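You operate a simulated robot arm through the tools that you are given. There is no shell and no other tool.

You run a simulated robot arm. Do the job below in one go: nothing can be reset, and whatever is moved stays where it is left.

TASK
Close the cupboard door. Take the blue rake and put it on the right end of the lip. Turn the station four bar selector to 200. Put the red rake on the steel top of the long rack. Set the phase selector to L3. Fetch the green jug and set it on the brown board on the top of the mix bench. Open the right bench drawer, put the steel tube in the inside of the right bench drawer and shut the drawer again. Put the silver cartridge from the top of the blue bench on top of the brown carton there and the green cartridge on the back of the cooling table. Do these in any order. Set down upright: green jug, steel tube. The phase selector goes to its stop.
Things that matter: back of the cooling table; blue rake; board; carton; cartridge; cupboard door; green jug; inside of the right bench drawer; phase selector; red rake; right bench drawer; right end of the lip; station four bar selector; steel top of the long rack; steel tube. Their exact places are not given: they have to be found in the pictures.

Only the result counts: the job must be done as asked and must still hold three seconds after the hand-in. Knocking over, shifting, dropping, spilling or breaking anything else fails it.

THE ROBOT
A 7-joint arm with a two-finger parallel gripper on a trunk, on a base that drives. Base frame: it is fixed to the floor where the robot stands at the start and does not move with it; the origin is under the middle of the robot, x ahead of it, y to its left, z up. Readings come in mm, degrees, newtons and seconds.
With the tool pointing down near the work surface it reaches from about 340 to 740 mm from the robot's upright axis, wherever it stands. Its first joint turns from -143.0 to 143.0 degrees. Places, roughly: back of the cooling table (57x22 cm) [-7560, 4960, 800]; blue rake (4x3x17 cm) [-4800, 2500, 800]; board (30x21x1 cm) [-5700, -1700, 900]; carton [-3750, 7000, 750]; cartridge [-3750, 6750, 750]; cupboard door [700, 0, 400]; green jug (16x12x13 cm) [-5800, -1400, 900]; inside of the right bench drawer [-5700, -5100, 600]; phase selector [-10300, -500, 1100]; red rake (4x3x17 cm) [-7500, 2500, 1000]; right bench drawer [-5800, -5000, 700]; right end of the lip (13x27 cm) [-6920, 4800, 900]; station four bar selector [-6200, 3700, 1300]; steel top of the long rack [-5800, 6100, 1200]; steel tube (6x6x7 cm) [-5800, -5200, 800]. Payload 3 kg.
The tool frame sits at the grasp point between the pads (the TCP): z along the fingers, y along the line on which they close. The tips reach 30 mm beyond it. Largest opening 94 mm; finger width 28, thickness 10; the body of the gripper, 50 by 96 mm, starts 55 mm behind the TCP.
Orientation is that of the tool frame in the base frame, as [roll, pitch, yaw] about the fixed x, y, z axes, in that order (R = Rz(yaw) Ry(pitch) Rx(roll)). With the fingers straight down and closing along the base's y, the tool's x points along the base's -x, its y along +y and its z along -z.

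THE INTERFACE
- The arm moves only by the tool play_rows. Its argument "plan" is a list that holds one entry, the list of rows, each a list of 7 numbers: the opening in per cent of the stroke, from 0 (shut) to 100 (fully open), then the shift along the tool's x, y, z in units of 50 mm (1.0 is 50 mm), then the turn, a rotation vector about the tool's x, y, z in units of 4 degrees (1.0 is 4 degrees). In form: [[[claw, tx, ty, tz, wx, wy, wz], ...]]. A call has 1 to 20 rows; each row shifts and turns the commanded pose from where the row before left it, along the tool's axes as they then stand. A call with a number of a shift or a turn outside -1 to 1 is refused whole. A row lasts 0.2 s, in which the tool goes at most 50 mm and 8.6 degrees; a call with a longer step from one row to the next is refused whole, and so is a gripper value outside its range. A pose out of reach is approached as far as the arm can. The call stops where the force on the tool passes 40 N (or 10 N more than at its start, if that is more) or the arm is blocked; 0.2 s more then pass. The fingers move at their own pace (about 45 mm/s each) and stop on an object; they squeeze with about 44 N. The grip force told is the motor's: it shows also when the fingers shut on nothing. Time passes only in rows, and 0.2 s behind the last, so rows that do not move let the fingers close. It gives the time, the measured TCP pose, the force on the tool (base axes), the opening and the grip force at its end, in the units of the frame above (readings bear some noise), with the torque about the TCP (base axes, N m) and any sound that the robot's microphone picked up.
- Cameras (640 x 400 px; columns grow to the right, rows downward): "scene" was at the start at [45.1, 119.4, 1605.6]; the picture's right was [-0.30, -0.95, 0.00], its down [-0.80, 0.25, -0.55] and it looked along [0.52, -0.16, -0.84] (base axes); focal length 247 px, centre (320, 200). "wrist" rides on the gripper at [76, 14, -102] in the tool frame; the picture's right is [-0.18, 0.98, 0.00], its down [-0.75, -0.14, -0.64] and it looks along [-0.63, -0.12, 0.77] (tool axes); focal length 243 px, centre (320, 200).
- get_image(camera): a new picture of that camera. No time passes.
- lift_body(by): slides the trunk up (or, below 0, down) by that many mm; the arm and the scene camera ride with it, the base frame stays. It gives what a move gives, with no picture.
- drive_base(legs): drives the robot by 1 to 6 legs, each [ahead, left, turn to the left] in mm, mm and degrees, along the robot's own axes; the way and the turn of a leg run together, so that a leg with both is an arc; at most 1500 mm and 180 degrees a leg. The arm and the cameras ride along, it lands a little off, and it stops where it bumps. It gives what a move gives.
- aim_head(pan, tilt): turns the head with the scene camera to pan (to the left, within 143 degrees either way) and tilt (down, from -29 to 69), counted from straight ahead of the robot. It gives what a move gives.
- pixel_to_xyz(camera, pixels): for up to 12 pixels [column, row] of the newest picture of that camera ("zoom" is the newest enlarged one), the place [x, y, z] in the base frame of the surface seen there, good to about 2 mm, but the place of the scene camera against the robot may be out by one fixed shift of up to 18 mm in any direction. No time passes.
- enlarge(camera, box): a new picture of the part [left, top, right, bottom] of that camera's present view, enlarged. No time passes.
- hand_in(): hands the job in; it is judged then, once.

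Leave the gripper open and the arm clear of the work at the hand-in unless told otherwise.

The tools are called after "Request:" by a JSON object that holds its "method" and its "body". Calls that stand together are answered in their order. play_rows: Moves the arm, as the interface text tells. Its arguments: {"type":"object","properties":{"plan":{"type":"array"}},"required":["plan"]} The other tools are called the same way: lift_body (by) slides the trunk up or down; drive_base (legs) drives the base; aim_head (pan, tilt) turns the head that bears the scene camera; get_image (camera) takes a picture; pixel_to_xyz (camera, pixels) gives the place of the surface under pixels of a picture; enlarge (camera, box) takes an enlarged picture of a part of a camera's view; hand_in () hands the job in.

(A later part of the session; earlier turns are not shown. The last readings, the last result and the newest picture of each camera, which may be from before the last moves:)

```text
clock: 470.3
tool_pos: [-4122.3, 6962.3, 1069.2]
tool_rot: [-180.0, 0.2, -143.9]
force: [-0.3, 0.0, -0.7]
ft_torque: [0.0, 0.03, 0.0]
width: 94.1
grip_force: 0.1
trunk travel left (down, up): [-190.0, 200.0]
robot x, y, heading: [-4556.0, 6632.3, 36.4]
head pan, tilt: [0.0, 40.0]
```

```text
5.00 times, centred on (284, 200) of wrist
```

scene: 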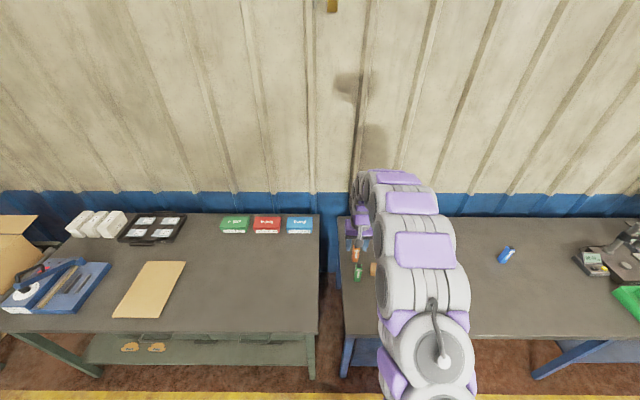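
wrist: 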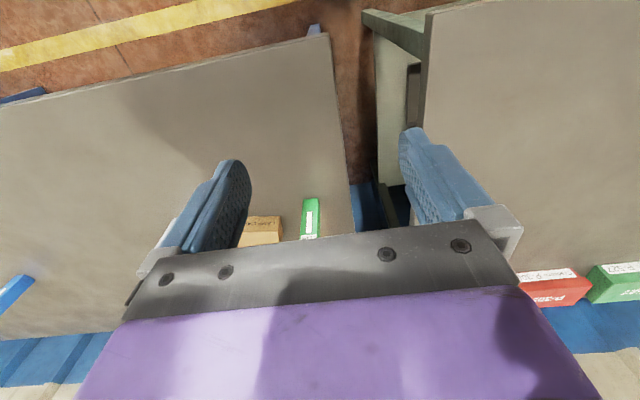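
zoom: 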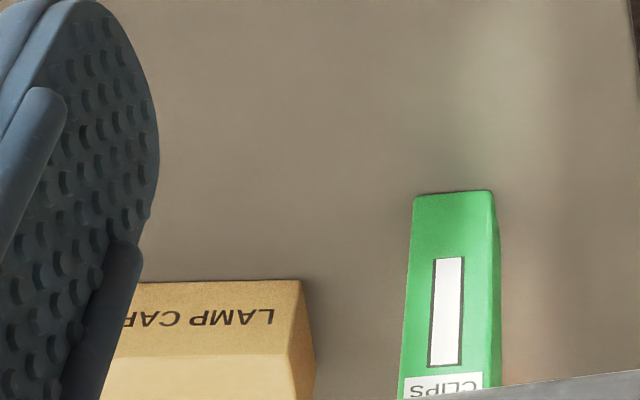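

Green cartridge at (-3908,7045), a narrow box ~20 mm wide; the carton's top is at z≈844, bench at 799. I shift right 250 mm to see the silver one.

Request:
{"method": "drive_base", "body": {"legs": [[0, -230, 0]]}}

Request:
{"method": "get_image", "body": {"camera": "wrist"}}

Request:
{"method": "aim_head", "body": {"pan": 25, "tilt": 45}}

Request:
{"method": "get_image", "body": {"camera": "scene"}}

```text
clock: 472.0
tool_pos: [-3991.6, 6784.1, 1069.5]
tool_rot: [-179.9, 0.2, -144.1]
force: [-0.5, 0.0, -0.6]
ft_torque: [-0.04, 0.0, -0.01]
width: 93.9
grip_force: 0.1
trunk travel left (down, up): [-190.0, 200.0]
robot x, y, heading: [-4423.6, 6452.5, 36.3]
head pan, tilt: [0.0, 40.0]
```

```text
taken
```

wrist: 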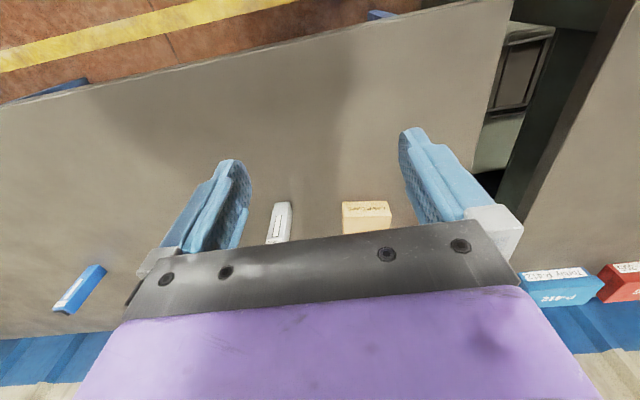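

```text
clock: 472.9
tool_pos: [-3992.9, 6784.1, 1069.8]
tool_rot: [-180.0, 0.2, -144.1]
force: [0.2, -0.3, -0.1]
ft_torque: [-0.02, 0.0, -0.03]
width: 94.2
grip_force: 0.1
trunk travel left (down, up): [-190.0, 200.0]
robot x, y, heading: [-4427.0, 6452.5, 36.2]
head pan, tilt: [25.0, 45.0]
```

```text
taken
```

scene: 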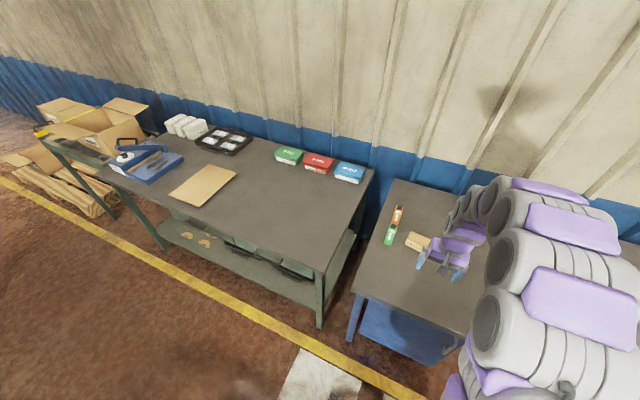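

Silver is at wrist (281,222) and the carton at (367,217). I measure both.

Request:
{"method": "enlarge", "body": {"camera": "wrist", "box": [250, 180, 410, 240]}}

Request:
{"method": "pixel_to_xyz", "body": {"camera": "wrist", "pixels": [[281, 210], [280, 236], [272, 230], [289, 230], [290, 205], [345, 207], [390, 207], [345, 230], [388, 226], [365, 225], [360, 235]]}}

```text
4.00 times, centred on (330, 210) of wrist
```

zoom: 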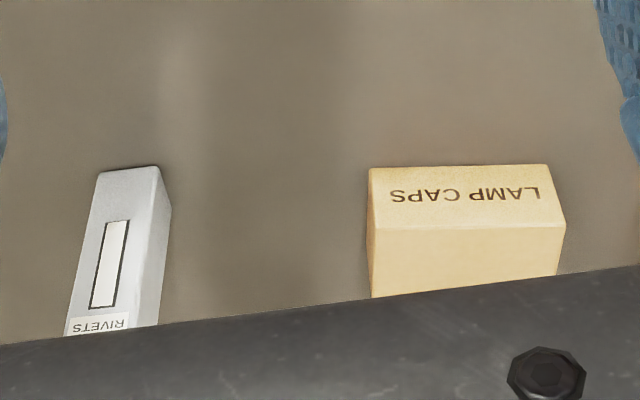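

```text
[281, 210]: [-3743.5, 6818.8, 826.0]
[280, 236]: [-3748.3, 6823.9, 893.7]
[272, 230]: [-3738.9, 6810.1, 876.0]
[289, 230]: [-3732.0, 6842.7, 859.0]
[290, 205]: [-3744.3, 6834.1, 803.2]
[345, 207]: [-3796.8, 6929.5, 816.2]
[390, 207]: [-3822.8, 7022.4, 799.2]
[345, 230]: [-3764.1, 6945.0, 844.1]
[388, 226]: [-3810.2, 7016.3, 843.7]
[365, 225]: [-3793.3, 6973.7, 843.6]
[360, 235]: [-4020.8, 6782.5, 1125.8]
```

I move the base 170 ahead and 114 right, to bring the tool over the silver cartridge.

Request:
{"method": "drive_base", "body": {"legs": [[170, -114, 0]]}}

Request:
{"method": "play_rows", "body": {"plan": [[[100, -0.6, 0, 0, 0, 0, 0], [100, -0.5, 0, 0, 0, 0, 0], [100, 0, 0, 0, 0, 0, 0]]]}}

Request:
{"method": "get_image", "body": {"camera": "wrist"}}

```text
clock: 474.5
tool_pos: [-3792.0, 6792.4, 1068.9]
tool_rot: [-179.8, 0.1, -144.1]
force: [1.2, -0.1, -0.2]
ft_torque: [-0.04, 0.04, 0.0]
width: 94.2
grip_force: 0.1
trunk travel left (down, up): [-190.0, 200.0]
robot x, y, heading: [-4228.4, 6459.7, 36.0]
head pan, tilt: [25.0, 45.0]
```

```text
clock: 475.3
tool_pos: [-3746.8, 6820.9, 1068.5]
tool_rot: [-179.9, 0.3, -144.1]
force: [0.6, -0.7, 0.8]
ft_torque: [0.03, 0.05, -0.04]
width: 93.9
grip_force: 0.1
trunk travel left (down, up): [-190.0, 200.0]
robot x, y, heading: [-4222.0, 6463.1, 36.0]
head pan, tilt: [25.0, 45.0]
```

```text
taken
```

wrist: 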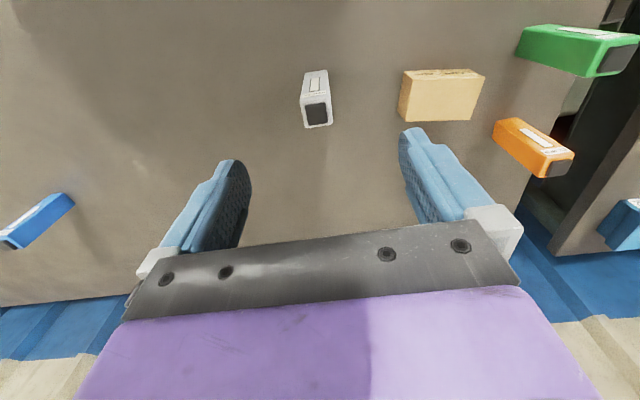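

Now the silver cartridge is seen from above at (317,100). I zoom and measure its top.

Request:
{"method": "enlarge", "body": {"camera": "wrist", "box": [270, 50, 398, 140]}}

Request:
{"method": "pixel_to_xyz", "body": {"camera": "zoom", "pixels": [[175, 270], [290, 260], [185, 370], [305, 355], [240, 310], [200, 110], [265, 100]]}}

```text
4.44 times, centred on (334, 95) of wrist
```

zoom: 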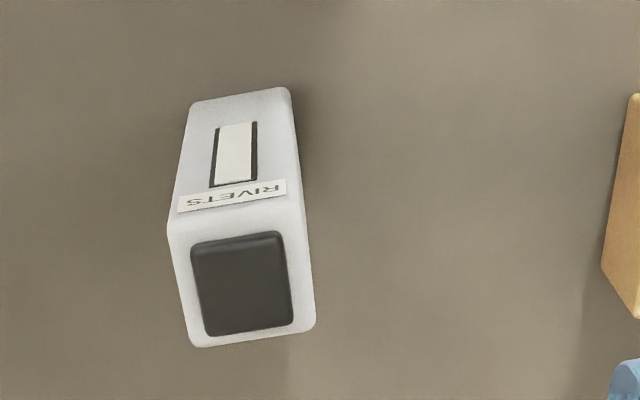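

```text
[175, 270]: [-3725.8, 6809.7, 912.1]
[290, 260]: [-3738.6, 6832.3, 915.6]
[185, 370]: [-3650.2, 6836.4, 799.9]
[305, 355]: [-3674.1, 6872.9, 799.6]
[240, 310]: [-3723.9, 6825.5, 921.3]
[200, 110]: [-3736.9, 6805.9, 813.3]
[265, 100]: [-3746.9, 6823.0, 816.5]
```

Request:
{"method": "pixel_to_xyz", "body": {"camera": "zoom", "pixels": [[178, 240], [280, 232], [200, 335], [303, 320], [243, 283], [195, 260], [285, 248]]}}

```text
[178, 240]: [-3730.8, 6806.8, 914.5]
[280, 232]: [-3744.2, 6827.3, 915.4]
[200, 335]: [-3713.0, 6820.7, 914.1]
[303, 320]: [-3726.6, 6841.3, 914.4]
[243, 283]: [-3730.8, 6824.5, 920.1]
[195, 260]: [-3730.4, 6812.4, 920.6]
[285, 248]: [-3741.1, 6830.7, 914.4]
```

Its top centre is ≈(-3729,6825), z≈918, aligned with the tool. I shift 17 mm forward, 3 mm right, and lower with the trunk.

Request:
{"method": "play_rows", "body": {"plan": [[[100, -0.35, -0.07, 0, 0, 0, 0], [100, 0, 0, 0, 0, 0, 0], [100, 0, 0, 0, 0, 0, 0]]]}}

Request:
{"method": "lift_body", "body": {"by": -100}}

Request:
{"method": "get_image", "body": {"camera": "wrist"}}

```text
clock: 476.1
tool_pos: [-3731.6, 6828.9, 1069.9]
tool_rot: [-179.9, 0.2, -144.1]
force: [0.3, -0.4, -0.4]
ft_torque: [0.0, 0.04, 0.02]
width: 93.6
grip_force: 0.0
trunk travel left (down, up): [-190.0, 200.0]
robot x, y, heading: [-4227.5, 6460.3, 36.2]
head pan, tilt: [25.0, 45.0]
```

```text
clock: 477.5
tool_pos: [-3732.0, 6828.2, 969.8]
tool_rot: [-179.9, 0.3, -144.1]
force: [0.2, 0.6, 0.0]
ft_torque: [0.02, -0.03, 0.0]
width: 94.0
grip_force: 0.0
trunk travel left (down, up): [-90.0, 300.0]
robot x, y, heading: [-4225.2, 6459.9, 36.2]
head pan, tilt: [25.0, 45.0]
```

```text
taken
```

wrist: 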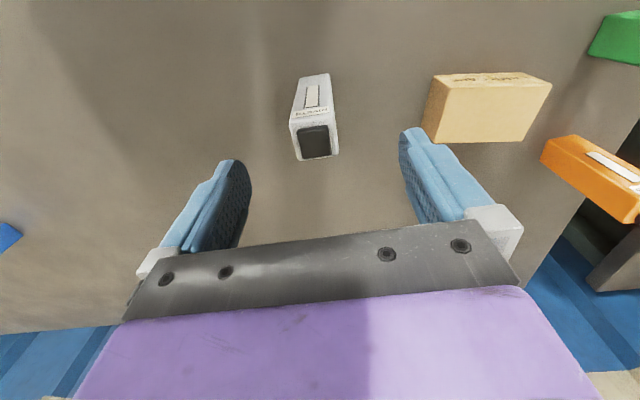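

Nearly centred (314,142 against 320,144). I correct 4 mm and lower 80 mm.

Request:
{"method": "play_rows", "body": {"plan": [[[100, 0, -0.08, 0, 0, 0, 0], [100, 0, 0, 0, 0, 0, 0]]]}}

Request:
{"method": "lift_body", "body": {"by": -80}}

Request:
{"method": "get_image", "body": {"camera": "wrist"}}

```text
clock: 478.1
tool_pos: [-3729.9, 6825.1, 971.3]
tool_rot: [-179.9, 0.3, -144.1]
force: [0.1, 0.4, -0.4]
ft_torque: [0.0, 0.0, -0.03]
width: 94.0
grip_force: 0.2
trunk travel left (down, up): [-90.0, 300.0]
robot x, y, heading: [-4224.7, 6460.0, 36.1]
head pan, tilt: [25.0, 45.0]
```

```text
clock: 479.2
tool_pos: [-3730.3, 6825.8, 890.5]
tool_rot: [-180.0, 0.3, -144.0]
force: [-0.6, -0.1, 0.2]
ft_torque: [0.04, -0.01, 0.0]
width: 94.1
grip_force: 0.1
trunk travel left (down, up): [-10.0, 380.0]
robot x, y, heading: [-4225.9, 6462.5, 36.3]
head pan, tilt: [25.0, 45.0]
```

```text
taken
```

wrist: 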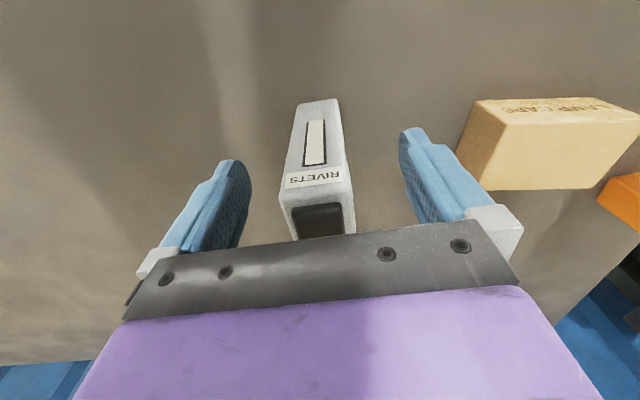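

Between the pads. I close.

Request:
{"method": "play_rows", "body": {"plan": [[[60, 0, 0, 0, 0, 0, 0], [35, 0, 0, 0, 0, 0, 0], [0, 0, 0, 0, 0, 0, 0], [0, 0, 0, 0, 0, 0, 0], [0, 0, 0, 0, 0, 0, 0], [0, 0, 0, 0, 0, 0, 0]]]}}

Request:
{"method": "lift_body", "body": {"by": 110}}

Request:
{"method": "get_image", "body": {"camera": "wrist"}}

```text
clock: 480.6
tool_pos: [-3729.1, 6826.6, 889.9]
tool_rot: [-179.9, 0.3, -144.0]
force: [0.0, -0.1, -0.6]
ft_torque: [0.0, 0.01, 0.02]
width: 36.2
grip_force: 43.9
trunk travel left (down, up): [-10.0, 380.0]
robot x, y, heading: [-4222.7, 6458.8, 36.0]
head pan, tilt: [25.0, 45.0]
```

```text
clock: 482.1
tool_pos: [-3729.1, 6827.1, 1000.0]
tool_rot: [-179.9, 0.3, -144.0]
force: [-0.2, 0.3, -1.8]
ft_torque: [0.01, -0.03, -0.01]
width: 35.9
grip_force: 43.8
trunk travel left (down, up): [-120.0, 270.0]
robot x, y, heading: [-4222.3, 6463.2, 35.7]
head pan, tilt: [25.0, 45.0]
```

```text
taken
```

wrist: 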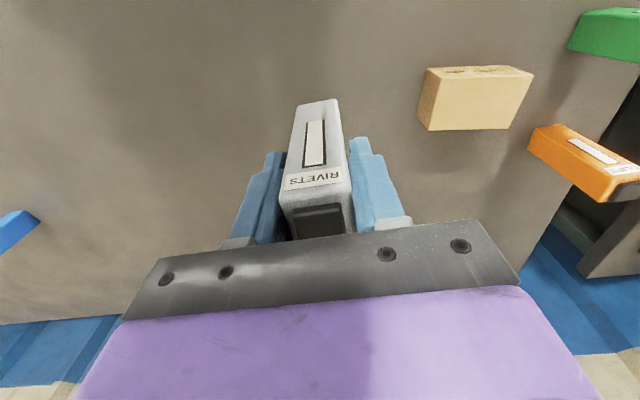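

Lifted (bottom now ~65 mm above the carton's top). I measure the carton's top face.

Request:
{"method": "enlarge", "body": {"camera": "wrist", "box": [400, 50, 560, 150]}}

Request:
{"method": "pixel_to_xyz", "body": {"camera": "zoom", "pixels": [[95, 180], [420, 195], [530, 105], [290, 150], [120, 90], [110, 300], [440, 300], [300, 200], [380, 312]]}}

```text
4.00 times, centred on (480, 100) of wrist
```

zoom: 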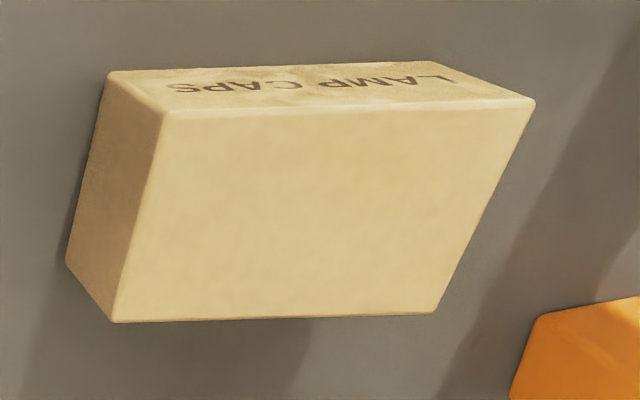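

```text
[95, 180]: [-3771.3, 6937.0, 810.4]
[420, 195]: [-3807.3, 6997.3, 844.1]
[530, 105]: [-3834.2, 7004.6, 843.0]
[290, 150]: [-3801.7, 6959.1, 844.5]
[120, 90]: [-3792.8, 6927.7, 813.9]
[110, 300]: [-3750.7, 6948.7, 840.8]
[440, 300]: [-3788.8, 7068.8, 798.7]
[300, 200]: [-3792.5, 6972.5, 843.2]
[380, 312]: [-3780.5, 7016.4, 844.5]
```

Request:
{"method": "pixel_to_xyz", "body": {"camera": "zoom", "pixels": [[170, 120], [528, 110], [430, 306], [118, 314], [310, 210]]}}

```text
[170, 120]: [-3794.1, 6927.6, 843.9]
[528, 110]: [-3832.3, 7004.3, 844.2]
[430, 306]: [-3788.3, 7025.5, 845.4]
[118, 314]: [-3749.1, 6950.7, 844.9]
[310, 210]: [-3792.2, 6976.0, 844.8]
```

The carton's top centre is (-3791,6977), 87×52 mm. I strafe left 158 mm, then adjust with the arm.

Request:
{"method": "drive_base", "body": {"legs": [[0, 158, 0]]}}

Request:
{"method": "play_rows", "body": {"plan": [[[0, -0.4, 0, 0, 0, 0, 0], [0, -0.36, 0, 0, 0, 0, 0], [0, 0, 0, 0, 0, 0, 0]]]}}

Request:
{"method": "get_image", "body": {"camera": "wrist"}}

```text
clock: 483.5
tool_pos: [-3823.1, 6956.4, 1001.3]
tool_rot: [179.8, 0.3, -144.1]
force: [0.1, -0.3, -1.3]
ft_torque: [-0.01, 0.02, 0.0]
width: 35.5
grip_force: 44.1
trunk travel left (down, up): [-120.0, 270.0]
robot x, y, heading: [-4323.0, 6593.3, 36.2]
head pan, tilt: [25.0, 45.0]
```

```text
clock: 484.3
tool_pos: [-3797.9, 6982.0, 1001.5]
tool_rot: [-179.9, 0.5, -144.3]
force: [0.5, 0.5, -1.2]
ft_torque: [-0.03, 0.01, -0.01]
width: 35.7
grip_force: 43.7
trunk travel left (down, up): [-120.0, 270.0]
robot x, y, heading: [-4318.9, 6594.0, 36.0]
head pan, tilt: [25.0, 45.0]
```

```text
taken
```

wrist: 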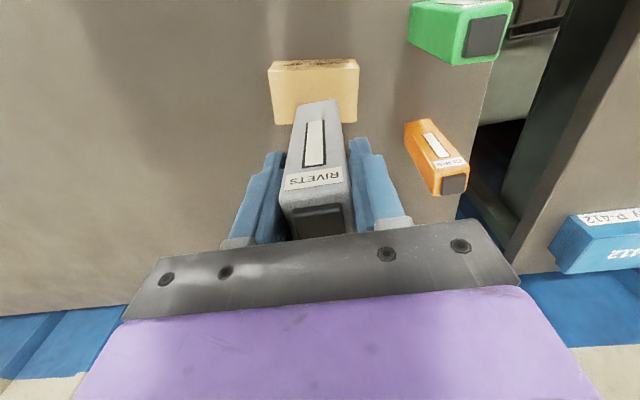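

Carton centre shows at (315,95), expected (320,96): 5 mm off. I correct and lower 58 mm with the trunk.

Request:
{"method": "play_rows", "body": {"plan": [[[0, -0.02, -0.12, 0, 0, 0, 0], [0, 0, 0, 0, 0, 0, 0]]]}}

Request:
{"method": "lift_body", "body": {"by": -56}}

Request:
{"method": "get_image", "body": {"camera": "wrist"}}

```text
clock: 484.9
tool_pos: [-3785.6, 6968.8, 1001.3]
tool_rot: [179.9, 0.4, -144.3]
force: [0.0, -0.8, -1.6]
ft_torque: [0.07, 0.03, 0.02]
width: 35.6
grip_force: 44.1
trunk travel left (down, up): [-120.0, 270.0]
robot x, y, heading: [-4319.4, 6590.3, 36.2]
head pan, tilt: [25.0, 45.0]
```

```text
clock: 485.9
tool_pos: [-3791.0, 6976.2, 945.2]
tool_rot: [-179.9, 0.3, -144.2]
force: [0.0, 0.0, -1.5]
ft_torque: [0.01, 0.02, 0.01]
width: 35.8
grip_force: 44.0
trunk travel left (down, up): [-64.0, 326.0]
robot x, y, heading: [-4322.7, 6596.5, 35.9]
head pan, tilt: [25.0, 45.0]
```

```text
taken
```

wrist: 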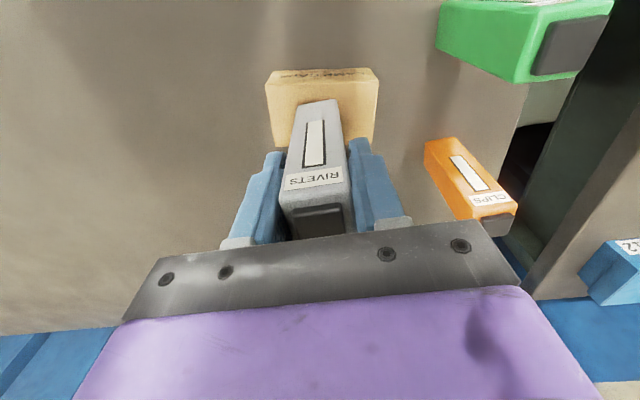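

Centred at (-3791,6976). I lower the last 10 mm gently.

Request:
{"method": "play_rows", "body": {"plan": [[[0, 0, 0, 0.08, 0, 0, 0], [0, 0, 0, 0.05, 0, 0, 0], [0, 0, 0, 0.04, 0, 0, 0], [0, 0, 0, 0, 0, 0, 0]]]}}

```text
clock: 486.9
tool_pos: [-3796.0, 6983.5, 937.8]
tool_rot: [-179.5, 0.5, -144.0]
force: [0.1, 0.0, -1.6]
ft_torque: [-0.02, -0.03, -0.02]
width: 35.9
grip_force: 44.3
trunk travel left (down, up): [-64.0, 326.0]
robot x, y, heading: [-4319.0, 6595.2, 36.0]
head pan, tilt: [25.0, 45.0]
```

The reading drifted left a bit; I check the picture.

Request:
{"method": "get_image", "body": {"camera": "wrist"}}

Request:
{"method": "pixel_to_xyz", "body": {"camera": "wrist", "pixels": [[270, 78], [375, 75], [275, 140], [365, 135], [320, 90]]}}

```text
taken
```

wrist: 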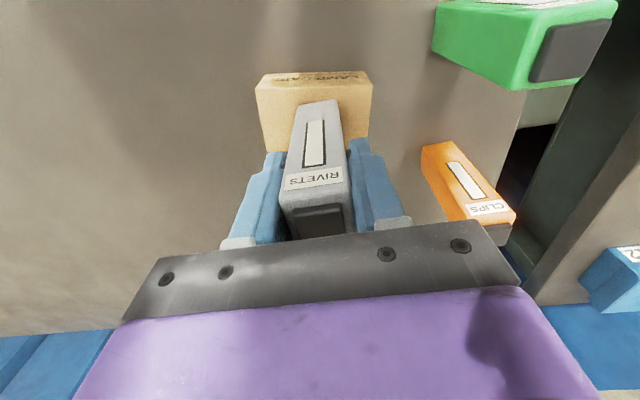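

```text
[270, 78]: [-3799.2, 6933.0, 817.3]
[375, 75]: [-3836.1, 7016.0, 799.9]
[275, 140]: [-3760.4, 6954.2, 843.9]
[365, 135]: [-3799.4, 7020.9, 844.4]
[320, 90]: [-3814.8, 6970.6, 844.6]
```

It sits about 5 mm off centre, well within the carton. I lower the last millimetres.

Request:
{"method": "play_rows", "body": {"plan": [[[0, 0, -0.08, 0.03, 0, 0, 0], [0, 0, 0, 0.03, 0, 0, 0], [0, 0, 0, 0.03, 0, 0, 0]]]}}

```text
clock: 487.7
tool_pos: [-3790.2, 6974.5, 935.3]
tool_rot: [-179.6, 0.7, -144.2]
force: [5.3, -4.6, 19.2]
ft_torque: [-0.33, -0.31, 0.0]
width: 36.1
grip_force: 44.0
trunk travel left (down, up): [-64.0, 326.0]
robot x, y, heading: [-4323.4, 6593.2, 35.7]
head pan, tilt: [25.0, 45.0]
```

It rests on the carton (19 N). I relieve 1 mm and open to 60%.

Request:
{"method": "play_rows", "body": {"plan": [[[0, 0, 0, -0.03, 0, 0, 0], [45, 0, 0, 0, 0, 0, 0], [60, 0, 0, 0, 0, 0, 0], [60, 0, 0, 0, 0, 0, 0], [60, 0, 0, 0, 0, 0, 0]]]}}

Request:
{"method": "get_image", "body": {"camera": "wrist"}}

```text
clock: 488.9
tool_pos: [-3790.6, 6975.2, 934.6]
tool_rot: [-179.6, 0.4, -144.1]
force: [0.0, -0.3, 0.4]
ft_torque: [-0.02, 0.0, -0.01]
width: 56.5
grip_force: 0.1
trunk travel left (down, up): [-64.0, 326.0]
robot x, y, heading: [-4323.5, 6591.0, 36.0]
head pan, tilt: [25.0, 45.0]
```

```text
taken
```

wrist: 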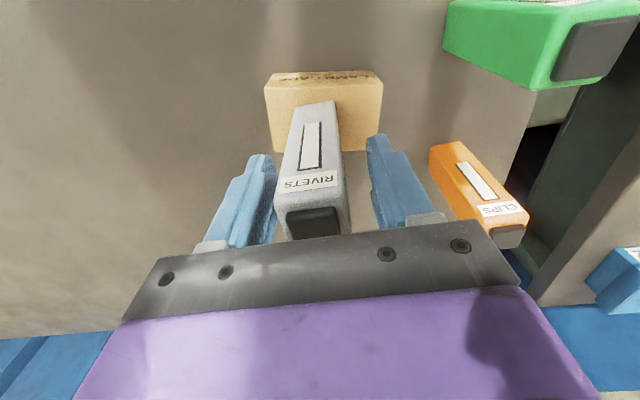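

Standing well. Before opening wider I check the orange cartridge's distance.

Request:
{"method": "pixel_to_xyz", "body": {"camera": "wrist", "pixels": [[435, 150], [440, 200], [490, 225], [455, 150]]}}

```text
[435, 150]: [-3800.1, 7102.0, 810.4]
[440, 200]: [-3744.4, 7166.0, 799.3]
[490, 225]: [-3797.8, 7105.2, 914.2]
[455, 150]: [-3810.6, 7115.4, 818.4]
```

Orange is 109 mm away, so full opening (57 mm) is safe. I open fully and rise 130 mm with the trunk.

Request:
{"method": "play_rows", "body": {"plan": [[[100, 0, 0, 0, 0, 0, 0], [100, 0, 0, 0, 0, 0, 0], [100, 0, 0, 0, 0, 0, 0]]]}}

Request:
{"method": "lift_body", "body": {"by": 135}}

Request:
{"method": "get_image", "body": {"camera": "wrist"}}

```text
clock: 489.7
tool_pos: [-3792.0, 6975.9, 934.7]
tool_rot: [-179.7, 0.4, -144.1]
force: [0.5, -0.4, -0.4]
ft_torque: [0.0, -0.02, 0.04]
width: 93.9
grip_force: 0.1
trunk travel left (down, up): [-64.0, 326.0]
robot x, y, heading: [-4319.8, 6596.6, 36.1]
head pan, tilt: [25.0, 45.0]
```

```text
clock: 491.3
tool_pos: [-3791.1, 6976.2, 1069.1]
tool_rot: [-179.6, 0.4, -144.0]
force: [0.4, -0.5, 0.1]
ft_torque: [-0.02, 0.0, -0.02]
width: 93.8
grip_force: 0.0
trunk travel left (down, up): [-199.0, 191.0]
robot x, y, heading: [-4325.1, 6591.8, 35.8]
head pan, tilt: [25.0, 45.0]
```

```text
taken
```

wrist: 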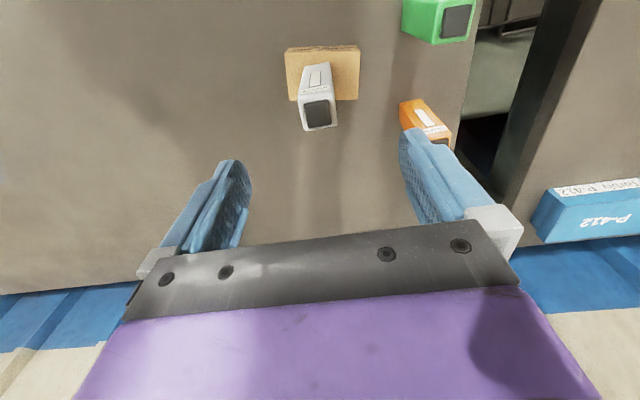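

The silver cartridge stands on the carton. Now the green one at (440,18): I strafe left 126 mm and draw the tool back 60 mm.

Request:
{"method": "drive_base", "body": {"legs": [[0, 126, 0]]}}

Request:
{"method": "play_rows", "body": {"plan": [[[100, 0.6, 0, 0, 0, 0, 0], [100, 0.5, 0, 0, -0.1, 0.1, 0], [100, 0, 0, 0, 0, 0, 0]]]}}

Request:
{"method": "get_image", "body": {"camera": "wrist"}}

```text
clock: 492.6
tool_pos: [-3847.0, 7054.5, 1068.1]
tool_rot: [179.0, 0.4, -144.3]
force: [0.1, -1.3, 0.3]
ft_torque: [0.08, 0.02, -0.01]
width: 93.9
grip_force: 0.0
trunk travel left (down, up): [-199.0, 191.0]
robot x, y, heading: [-4393.9, 6695.2, 35.8]
head pan, tilt: [25.0, 45.0]
```

```text
clock: 493.4
tool_pos: [-3896.8, 7026.6, 1071.3]
tool_rot: [179.2, 0.1, -144.4]
force: [0.3, -0.7, 0.7]
ft_torque: [0.06, 0.02, 0.01]
width: 93.8
grip_force: 0.0
trunk travel left (down, up): [-199.0, 191.0]
robot x, y, heading: [-4387.7, 6688.3, 36.3]
head pan, tilt: [25.0, 45.0]
```

```text
taken
```

wrist: 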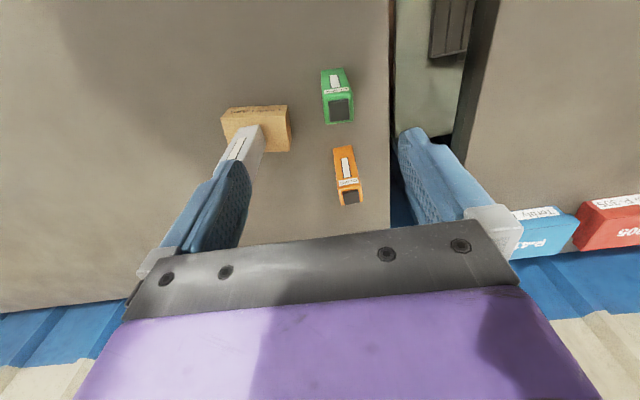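

Green at (338,105), orange behind it at (347,190). I measure their tops.

Request:
{"method": "enlarge", "body": {"camera": "wrist", "box": [290, 50, 418, 140]}}

Request:
{"method": "pixel_to_xyz", "body": {"camera": "wrist", "pixels": [[326, 100], [350, 97], [329, 122], [353, 120], [339, 110], [350, 197], [340, 180], [362, 190], [238, 160]]}}

```text
4.44 times, centred on (354, 95) of wrist
```

zoom: 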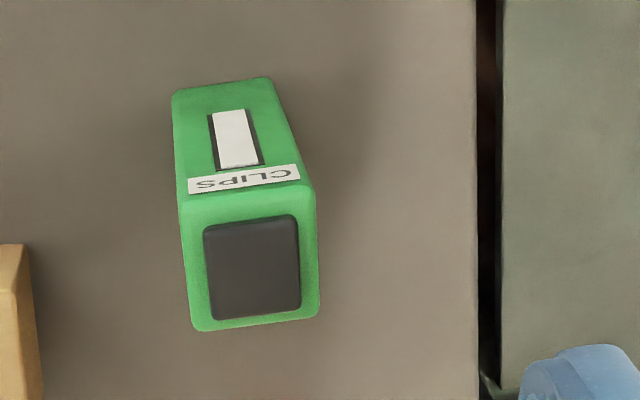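

```text
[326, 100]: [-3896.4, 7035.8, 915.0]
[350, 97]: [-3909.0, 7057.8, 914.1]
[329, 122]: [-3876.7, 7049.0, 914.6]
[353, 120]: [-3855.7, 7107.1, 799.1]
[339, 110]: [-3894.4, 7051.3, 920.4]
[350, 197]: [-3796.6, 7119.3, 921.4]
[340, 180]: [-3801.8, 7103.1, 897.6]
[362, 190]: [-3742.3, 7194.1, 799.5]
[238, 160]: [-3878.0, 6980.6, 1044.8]
```

Green's top centre is 12 mm ahead and 17 mm left of the tool axis. I correct (opening 75%) and lower 100 mm.

Request:
{"method": "play_rows", "body": {"plan": [[[75, -0.25, 0.34, 0, 0.2, 0, 0], [75, 0, 0, 0, 0, 0, 0], [75, 0, 0, 0, 0, 0, 0]]]}}

Request:
{"method": "lift_body", "body": {"by": -100}}

Request:
{"method": "get_image", "body": {"camera": "wrist"}}

```text
clock: 494.2
tool_pos: [-3898.1, 7047.3, 1070.1]
tool_rot: [179.9, 0.1, -144.3]
force: [1.4, -0.7, 0.2]
ft_torque: [0.04, 0.06, 0.0]
width: 70.4
grip_force: 0.0
trunk travel left (down, up): [-199.0, 191.0]
robot x, y, heading: [-4390.7, 6689.4, 36.0]
head pan, tilt: [25.0, 45.0]
```

```text
clock: 495.5
tool_pos: [-3916.5, 7071.9, 972.1]
tool_rot: [-178.7, 0.0, -144.2]
force: [-0.1, -0.1, -0.5]
ft_torque: [-0.02, -0.04, 0.01]
width: 70.5
grip_force: 0.0
trunk travel left (down, up): [-99.0, 291.0]
robot x, y, heading: [-4394.4, 6696.1, 35.9]
head pan, tilt: [25.0, 45.0]
```

```text
taken
```

wrist: 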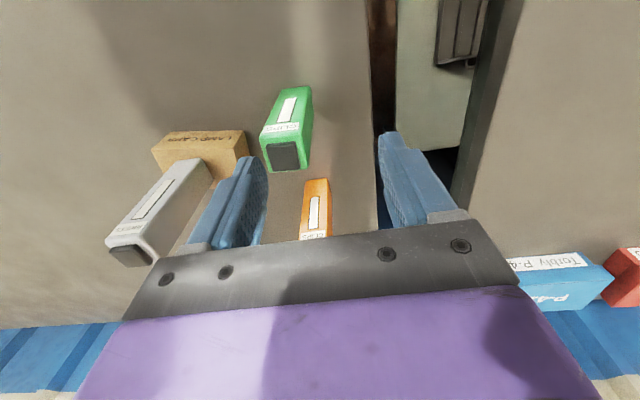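

The tool is now too far left; I wait a moment to let it settle and read again.

Request:
{"method": "play_rows", "body": {"plan": [[[75, 0, 0, 0, 0, 0, 0], [75, 0, 0, 0, 0, 0, 0], [75, 0, 0, 0, 0, 0, 0], [75, 0, 0, 0, 0, 0, 0], [75, 0, 0, 0, 0, 0, 0]]]}}

Request:
{"method": "get_image", "body": {"camera": "wrist"}}

```text
clock: 496.7
tool_pos: [-3909.5, 7063.3, 970.1]
tool_rot: [-179.0, 0.1, -144.3]
force: [0.3, 0.1, -0.6]
ft_torque: [-0.04, 0.01, -0.03]
width: 70.3
grip_force: 0.0
trunk travel left (down, up): [-99.0, 291.0]
robot x, y, heading: [-4393.0, 6691.5, 36.1]
head pan, tilt: [25.0, 45.0]
```

```text
taken
```

wrist: 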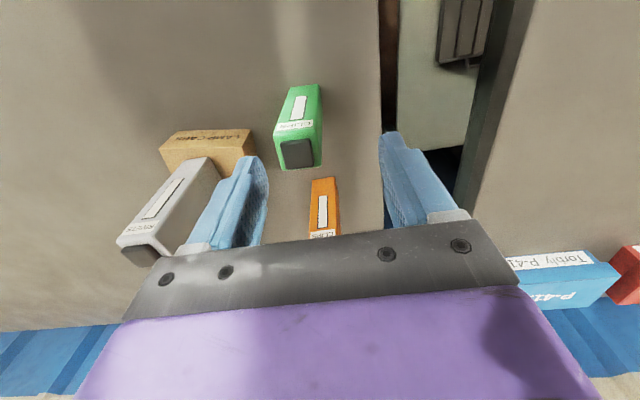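

Request:
{"method": "play_rows", "body": {"plan": [[[75, 0, 0, 0, 0, 0, 0], [75, 0, 0, 0, 0, 0, 0], [75, 0, 0, 0, 0, 0, 0], [75, 0, 0, 0, 0, 0, 0], [75, 0, 0, 0, 0, 0, 0], [75, 0, 0, 0, 0, 0, 0], [75, 0, 0, 0, 0, 0, 0], [75, 0, 0, 0, 0, 0, 0], [75, 0, 0, 0, 0, 0, 0], [75, 0, 0, 0, 0, 0, 0]]]}}

Request:
{"method": "get_image", "body": {"camera": "wrist"}}

```text
clock: 498.9
tool_pos: [-3910.7, 7066.2, 971.0]
tool_rot: [-179.0, 0.1, -144.2]
force: [0.3, 0.0, 0.8]
ft_torque: [0.02, 0.03, -0.02]
width: 70.3
grip_force: 0.0
trunk travel left (down, up): [-99.0, 291.0]
robot x, y, heading: [-4393.0, 6693.0, 36.0]
head pan, tilt: [25.0, 45.0]
```

```text
taken
```

wrist: 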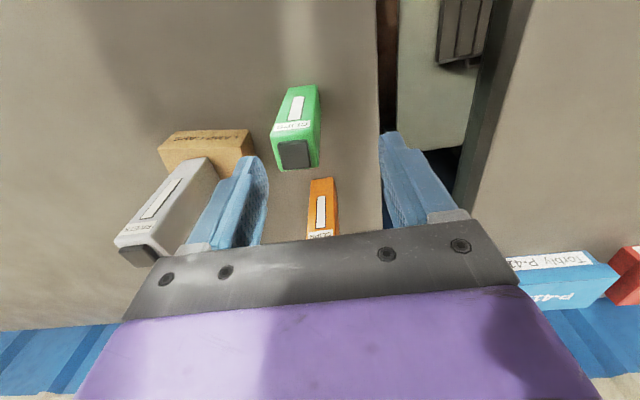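

Stable. The green cap is 20 mm to the right and 7 mm ahead; I correct, wait, and check again.

Request:
{"method": "play_rows", "body": {"plan": [[[75, -0.14, -0.39, 0, -0.25, 0, 0], [75, 0, 0, 0, 0, 0, 0], [75, 0, 0, 0, 0, 0, 0], [75, 0, 0, 0, 0, 0, 0], [75, 0, 0, 0, 0, 0, 0], [75, 0, 0, 0, 0, 0, 0], [75, 0, 0, 0, 0, 0, 0], [75, 0, 0, 0, 0, 0, 0]]]}}

Request:
{"method": "get_image", "body": {"camera": "wrist"}}

```text
clock: 500.7
tool_pos: [-3896.9, 7056.0, 969.5]
tool_rot: [-179.9, 0.1, -144.2]
force: [-0.2, 0.4, -0.4]
ft_torque: [-0.02, 0.0, -0.05]
width: 70.4
grip_force: 0.1
trunk travel left (down, up): [-99.0, 291.0]
robot x, y, heading: [-4394.8, 6693.1, 35.8]
head pan, tilt: [25.0, 45.0]
```

```text
taken
```

wrist: 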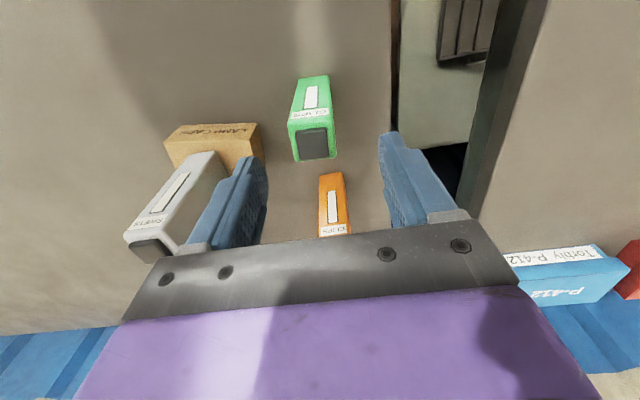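

Now (314,143) against (320,144). I shift 4 mm and lower 80 mm.

Request:
{"method": "play_rows", "body": {"plan": [[[75, 0, -0.08, 0, 0, 0, 0], [75, 0, 0, 0, 0, 0, 0], [75, 0, 0, 0, 0, 0, 0], [75, 0, 0, 0, 0, 0, 0]]]}}

Request:
{"method": "lift_body", "body": {"by": -78}}

Request:
{"method": "get_image", "body": {"camera": "wrist"}}

```text
clock: 501.7
tool_pos: [-3893.7, 7053.8, 969.5]
tool_rot: [-179.9, 0.1, -144.2]
force: [-0.3, 0.6, -1.5]
ft_torque: [0.02, -0.01, 0.02]
width: 70.3
grip_force: 0.1
trunk travel left (down, up): [-99.0, 291.0]
robot x, y, heading: [-4393.1, 6693.3, 36.1]
head pan, tilt: [25.0, 45.0]
```

```text
clock: 502.9
tool_pos: [-3894.2, 7052.9, 891.9]
tool_rot: [-179.9, 0.1, -144.2]
force: [-0.8, 0.3, -0.3]
ft_torque: [-0.02, -0.01, 0.0]
width: 70.6
grip_force: 0.0
trunk travel left (down, up): [-21.0, 369.0]
robot x, y, heading: [-4392.5, 6693.3, 36.1]
head pan, tilt: [25.0, 45.0]
```

```text
taken
```

wrist: 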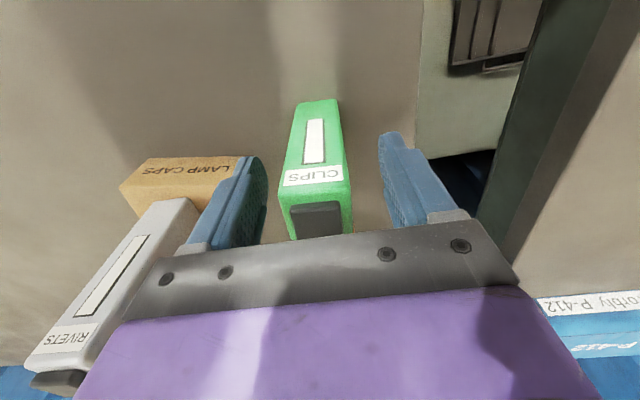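

In place. I close and lift.

Request:
{"method": "play_rows", "body": {"plan": [[[50, 0, 0, 0, 0, 0, 0], [30, 0, 0, 0, 0, 0, 0], [0, 0, 0, 0, 0, 0, 0], [0, 0, 0, 0, 0, 0, 0], [0, 0, 0, 0, 0, 0, 0], [0, 0, 0, 0, 0, 0, 0]]]}}

Request:
{"method": "lift_body", "body": {"by": 200}}

Request:
{"method": "get_image", "body": {"camera": "wrist"}}

```text
clock: 504.2
tool_pos: [-3894.0, 7053.8, 893.2]
tool_rot: [-179.8, 0.1, -144.2]
force: [-1.1, 0.6, 1.7]
ft_torque: [0.06, 0.01, 0.0]
width: 35.7
grip_force: 43.7
trunk travel left (down, up): [-21.0, 369.0]
robot x, y, heading: [-4396.3, 6691.5, 36.1]
head pan, tilt: [25.0, 45.0]
```

```text
clock: 506.4
tool_pos: [-3893.8, 7053.6, 1092.0]
tool_rot: [-179.9, 0.2, -144.2]
force: [-0.4, -0.2, -0.8]
ft_torque: [0.01, 0.0, 0.0]
width: 35.8
grip_force: 43.8
trunk travel left (down, up): [-221.0, 169.0]
robot x, y, heading: [-4393.3, 6690.6, 35.9]
head pan, tilt: [25.0, 45.0]
```

```text
taken
```

wrist: 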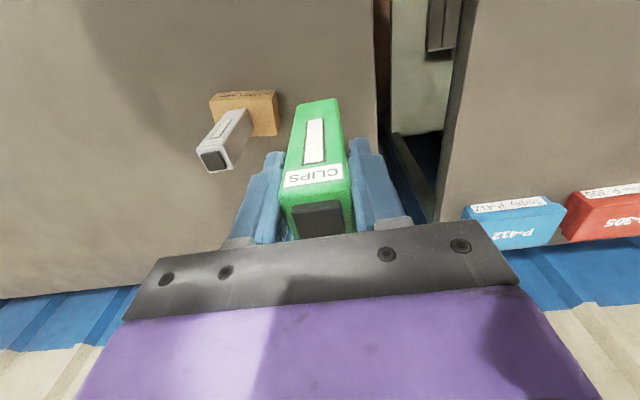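

Green is in hand. I retrace the way: back from the bench, through the gap between the racks, round the black stand to the far side of the cooling table.

Request:
{"method": "drive_base", "body": {"legs": [[-230, 0, 0], [0, 1340, 0], [-1250, 0, 0], [-1250, 0, 0], [0, 770, 0], [-1300, 0, 0]]}}

Request:
{"method": "drive_base", "body": {"legs": [[-500, 0, 0], [0, -830, 0], [0, -800, 0]]}}

Request:
{"method": "aim_head", "body": {"pan": 0, "tilt": 30}}

Request:
{"method": "get_image", "body": {"camera": "scene"}}

```text
clock: 536.2
tool_pos: [-8407.1, 6433.7, 1091.6]
tool_rot: [-179.9, 0.0, -146.1]
force: [-0.3, -0.4, -1.8]
ft_torque: [0.0, 0.01, -0.01]
width: 35.9
grip_force: 44.3
trunk travel left (down, up): [-221.0, 169.0]
robot x, y, heading: [-8919.7, 6093.4, 34.5]
head pan, tilt: [25.0, 45.0]
```

```text
clock: 547.1
tool_pos: [-7900.6, 4794.3, 1093.3]
tool_rot: [179.7, 0.2, -146.3]
force: [0.0, 0.2, -2.6]
ft_torque: [0.03, 0.02, -0.03]
width: 35.7
grip_force: 44.0
trunk travel left (down, up): [-221.0, 169.0]
robot x, y, heading: [-8416.6, 4459.6, 33.9]
head pan, tilt: [25.0, 45.0]
```

```text
clock: 548.0
tool_pos: [-7902.2, 4793.5, 1093.6]
tool_rot: [179.7, 0.4, -146.3]
force: [0.5, -1.6, -1.5]
ft_torque: [-0.01, 0.01, 0.01]
width: 35.9
grip_force: 44.0
trunk travel left (down, up): [-221.0, 169.0]
robot x, y, heading: [-8414.9, 4456.6, 34.2]
head pan, tilt: [0.0, 30.0]
```

```text
taken
```

scene: 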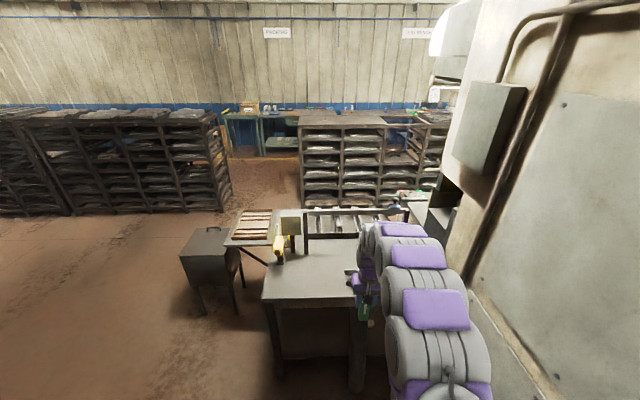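

The cooling table is ahead; the machine wall is close on the right. I measure the table's corners and the wall.

Request:
{"method": "pixel_to_xyz", "body": {"camera": "scene", "pixels": [[264, 298], [278, 245], [310, 275], [350, 290], [310, 250], [520, 260], [480, 290], [470, 250], [295, 240], [205, 260], [265, 215], [330, 240]]}}

Request:
{"method": "enlarge", "body": {"camera": "scene", "box": [220, 180, 460, 330]}}

Request:
{"method": "get_image", "body": {"camera": "wrist"}}

```text
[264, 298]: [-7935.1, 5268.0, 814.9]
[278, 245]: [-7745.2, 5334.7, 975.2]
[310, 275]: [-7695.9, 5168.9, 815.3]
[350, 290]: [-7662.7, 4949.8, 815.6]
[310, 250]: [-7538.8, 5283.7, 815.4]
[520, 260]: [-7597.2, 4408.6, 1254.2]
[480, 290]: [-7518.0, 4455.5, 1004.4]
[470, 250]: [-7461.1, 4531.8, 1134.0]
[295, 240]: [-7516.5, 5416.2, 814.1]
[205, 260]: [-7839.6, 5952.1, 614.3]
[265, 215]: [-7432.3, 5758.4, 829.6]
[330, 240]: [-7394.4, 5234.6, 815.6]
```

```text
2.67 times, centred on (340, 255) of scene
```

zoom: 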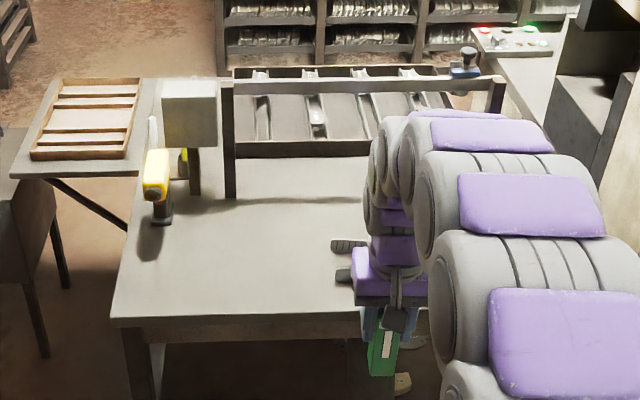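

```text
taken
```

wrist: 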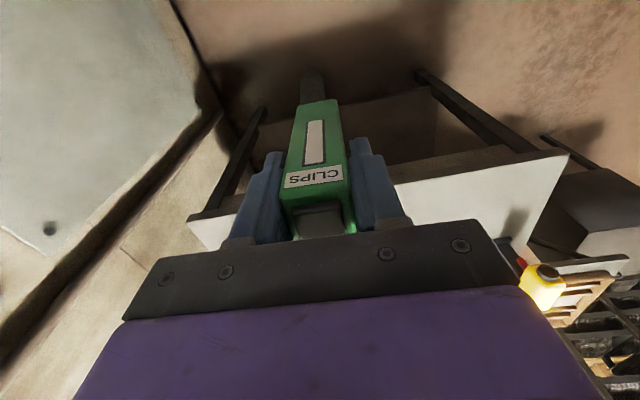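

The table spans U 8140–8904, V 2950–3372; the "back" half is the near one (V 3137–3357). Tong tips show at zoom (345,245) and (345,275). I measure them.

Request:
{"method": "pixel_to_xyz", "body": {"camera": "zoom", "pixels": [[338, 245], [355, 247], [342, 275], [250, 260], [300, 240], [200, 290], [118, 315], [230, 190], [365, 210], [160, 215]]}}

```text
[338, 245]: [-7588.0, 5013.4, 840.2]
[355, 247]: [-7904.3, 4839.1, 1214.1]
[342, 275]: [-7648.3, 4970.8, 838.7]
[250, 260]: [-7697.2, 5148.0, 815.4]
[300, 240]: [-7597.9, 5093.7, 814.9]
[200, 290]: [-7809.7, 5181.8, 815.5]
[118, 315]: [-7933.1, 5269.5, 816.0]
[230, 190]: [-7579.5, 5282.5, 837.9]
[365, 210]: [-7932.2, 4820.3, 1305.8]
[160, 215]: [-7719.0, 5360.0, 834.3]
```

Tong tips end at U≈8500. I'll set the cartridge at U≈8610, V≈3245. I turn 1.5° left, strafe 94 left and drive 370 ahead.

Request:
{"method": "drive_base", "body": {"legs": [[0, 0, 1.5], [0, 94, 0], [370, 0, 0]]}}

Request:
{"method": "get_image", "body": {"camera": "wrist"}}

Request:
{"method": "pixel_to_xyz", "body": {"camera": "wrist", "pixels": [[250, 60], [400, 60], [320, 80], [200, 150], [420, 150], [300, 60]]}}

```text
clock: 551.4
tool_pos: [-7672.5, 5093.6, 1093.3]
tool_rot: [179.7, 0.4, -144.6]
force: [0.3, 0.2, -1.9]
ft_torque: [-0.03, -0.01, 0.0]
width: 36.0
grip_force: 44.5
trunk travel left (down, up): [-221.0, 169.0]
robot x, y, heading: [-8173.9, 4744.5, 35.8]
head pan, tilt: [0.0, 30.0]
```

```text
taken
```

wrist: 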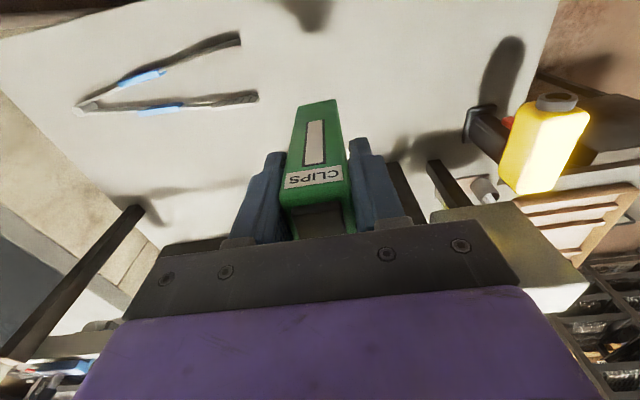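

```text
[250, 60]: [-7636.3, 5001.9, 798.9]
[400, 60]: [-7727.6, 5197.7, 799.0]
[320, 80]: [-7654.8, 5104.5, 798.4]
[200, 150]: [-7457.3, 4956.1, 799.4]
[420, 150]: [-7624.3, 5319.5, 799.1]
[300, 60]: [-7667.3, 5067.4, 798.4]
```

The spot below is clear table at z=799. I lower the trunk 192 mm.

Request:
{"method": "lift_body", "body": {"by": -192}}

Request:
{"method": "play_rows", "body": {"plan": [[[0, 0, 0, 0, 0, 0, 0], [0, 0, 0, 0, 0, 0, 0], [0, 0, 0, 0, 0, 0, 0], [0, 0, 0, 0.04, 0, 0, 0], [0, 0, 0, 0.04, 0, 0, 0], [0, 0, 0, 0.04, 0, 0, 0]]]}}

Request:
{"method": "get_image", "body": {"camera": "wrist"}}

```text
clock: 553.5
tool_pos: [-7677.1, 5093.5, 903.5]
tool_rot: [180.0, 0.5, -144.8]
force: [1.3, -0.6, -1.1]
ft_torque: [0.08, 0.02, -0.02]
width: 35.9
grip_force: 43.8
trunk travel left (down, up): [-29.0, 361.0]
robot x, y, heading: [-8173.1, 4743.9, 35.7]
head pan, tilt: [0.0, 30.0]
```

```text
clock: 554.9
tool_pos: [-7691.0, 5113.4, 896.8]
tool_rot: [-179.1, 0.5, -144.6]
force: [-0.2, 0.3, -1.1]
ft_torque: [0.0, -0.01, 0.03]
width: 35.7
grip_force: 43.9
trunk travel left (down, up): [-29.0, 361.0]
robot x, y, heading: [-8178.9, 4745.9, 35.9]
head pan, tilt: [0.0, 30.0]
```

```text
taken
```

wrist: 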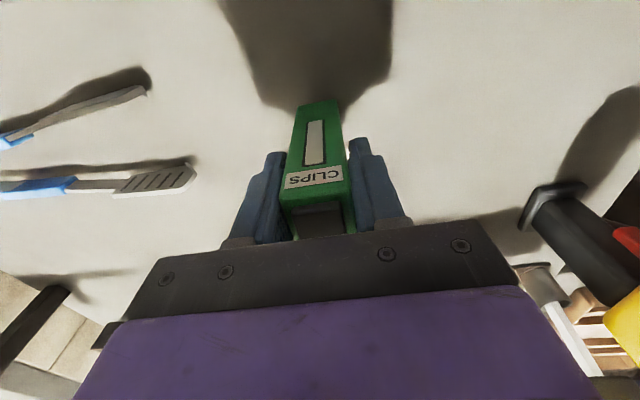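

It shifted a little left (U≈8636), still inside the back area. About 3 mm remain; I let it settle and lower.

Request:
{"method": "play_rows", "body": {"plan": [[[0, 0, 0, 0, 0, 0, 0], [0, 0, 0, 0, 0, 0, 0], [0, 0, 0, 0, 0, 0, 0], [0, 0, 0, 0, 0, 0, 0], [0, 0, 0, 0, 0, 0, 0], [0, 0, 0, 0.03, 0, 0, 0], [0, 0, 0, 0.03, 0, 0, 0], [0, 0, 0, 0.02, 0, 0, 0]]]}}

```text
clock: 556.7
tool_pos: [-7683.6, 5101.4, 892.8]
tool_rot: [-179.5, 0.4, -144.5]
force: [0.4, -0.2, -1.1]
ft_torque: [-0.02, 0.03, 0.0]
width: 36.0
grip_force: 44.4
trunk travel left (down, up): [-29.0, 361.0]
robot x, y, heading: [-8177.7, 4743.9, 35.8]
head pan, tilt: [0.0, 30.0]
```

Request:
{"method": "play_rows", "body": {"plan": [[[0, 0, 0, 0.03, 0, 0, 0], [0, 0, 0, 0.03, 0, 0, 0], [0, 0, 0, 0.03, 0, 0, 0]]]}}

```text
clock: 557.5
tool_pos: [-7685.8, 5108.7, 891.4]
tool_rot: [-179.5, 0.6, -144.6]
force: [-4.0, 6.2, 22.2]
ft_torque: [0.42, 0.72, -0.12]
width: 35.9
grip_force: 44.0
trunk travel left (down, up): [-29.0, 361.0]
robot x, y, heading: [-8178.9, 4741.5, 35.9]
head pan, tilt: [0.0, 30.0]
```

Contact (22 N). I relieve 1 mm, open and then rise.

Request:
{"method": "play_rows", "body": {"plan": [[[0, 0, 0, -0.03, 0, 0, 0], [45, 0, 0, 0, 0, 0, 0], [70, 0, 0, 0, 0, 0, 0], [70, 0, 0, 0, 0, 0, 0], [70, 0, 0, 0, 0, 0, 0]]]}}

Request:
{"method": "lift_body", "body": {"by": 160}}

Request:
{"method": "get_image", "body": {"camera": "wrist"}}

```text
clock: 558.7
tool_pos: [-7685.4, 5105.7, 889.2]
tool_rot: [-179.4, 0.5, -144.6]
force: [-0.4, 0.6, 0.3]
ft_torque: [-0.04, 0.01, 0.01]
width: 65.8
grip_force: 0.1
trunk travel left (down, up): [-29.0, 361.0]
robot x, y, heading: [-8175.4, 4746.1, 36.0]
head pan, tilt: [0.0, 30.0]
```

```text
clock: 560.5
tool_pos: [-7685.8, 5106.7, 1048.8]
tool_rot: [-179.4, 0.4, -144.6]
force: [0.0, 0.5, -0.9]
ft_torque: [0.01, 0.01, 0.0]
width: 65.9
grip_force: 0.0
trunk travel left (down, up): [-189.0, 201.0]
robot x, y, heading: [-8180.0, 4743.7, 35.7]
head pan, tilt: [0.0, 30.0]
```

```text
taken
```

wrist: 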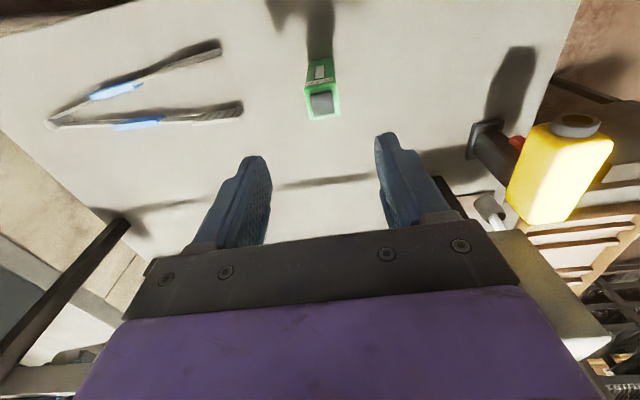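

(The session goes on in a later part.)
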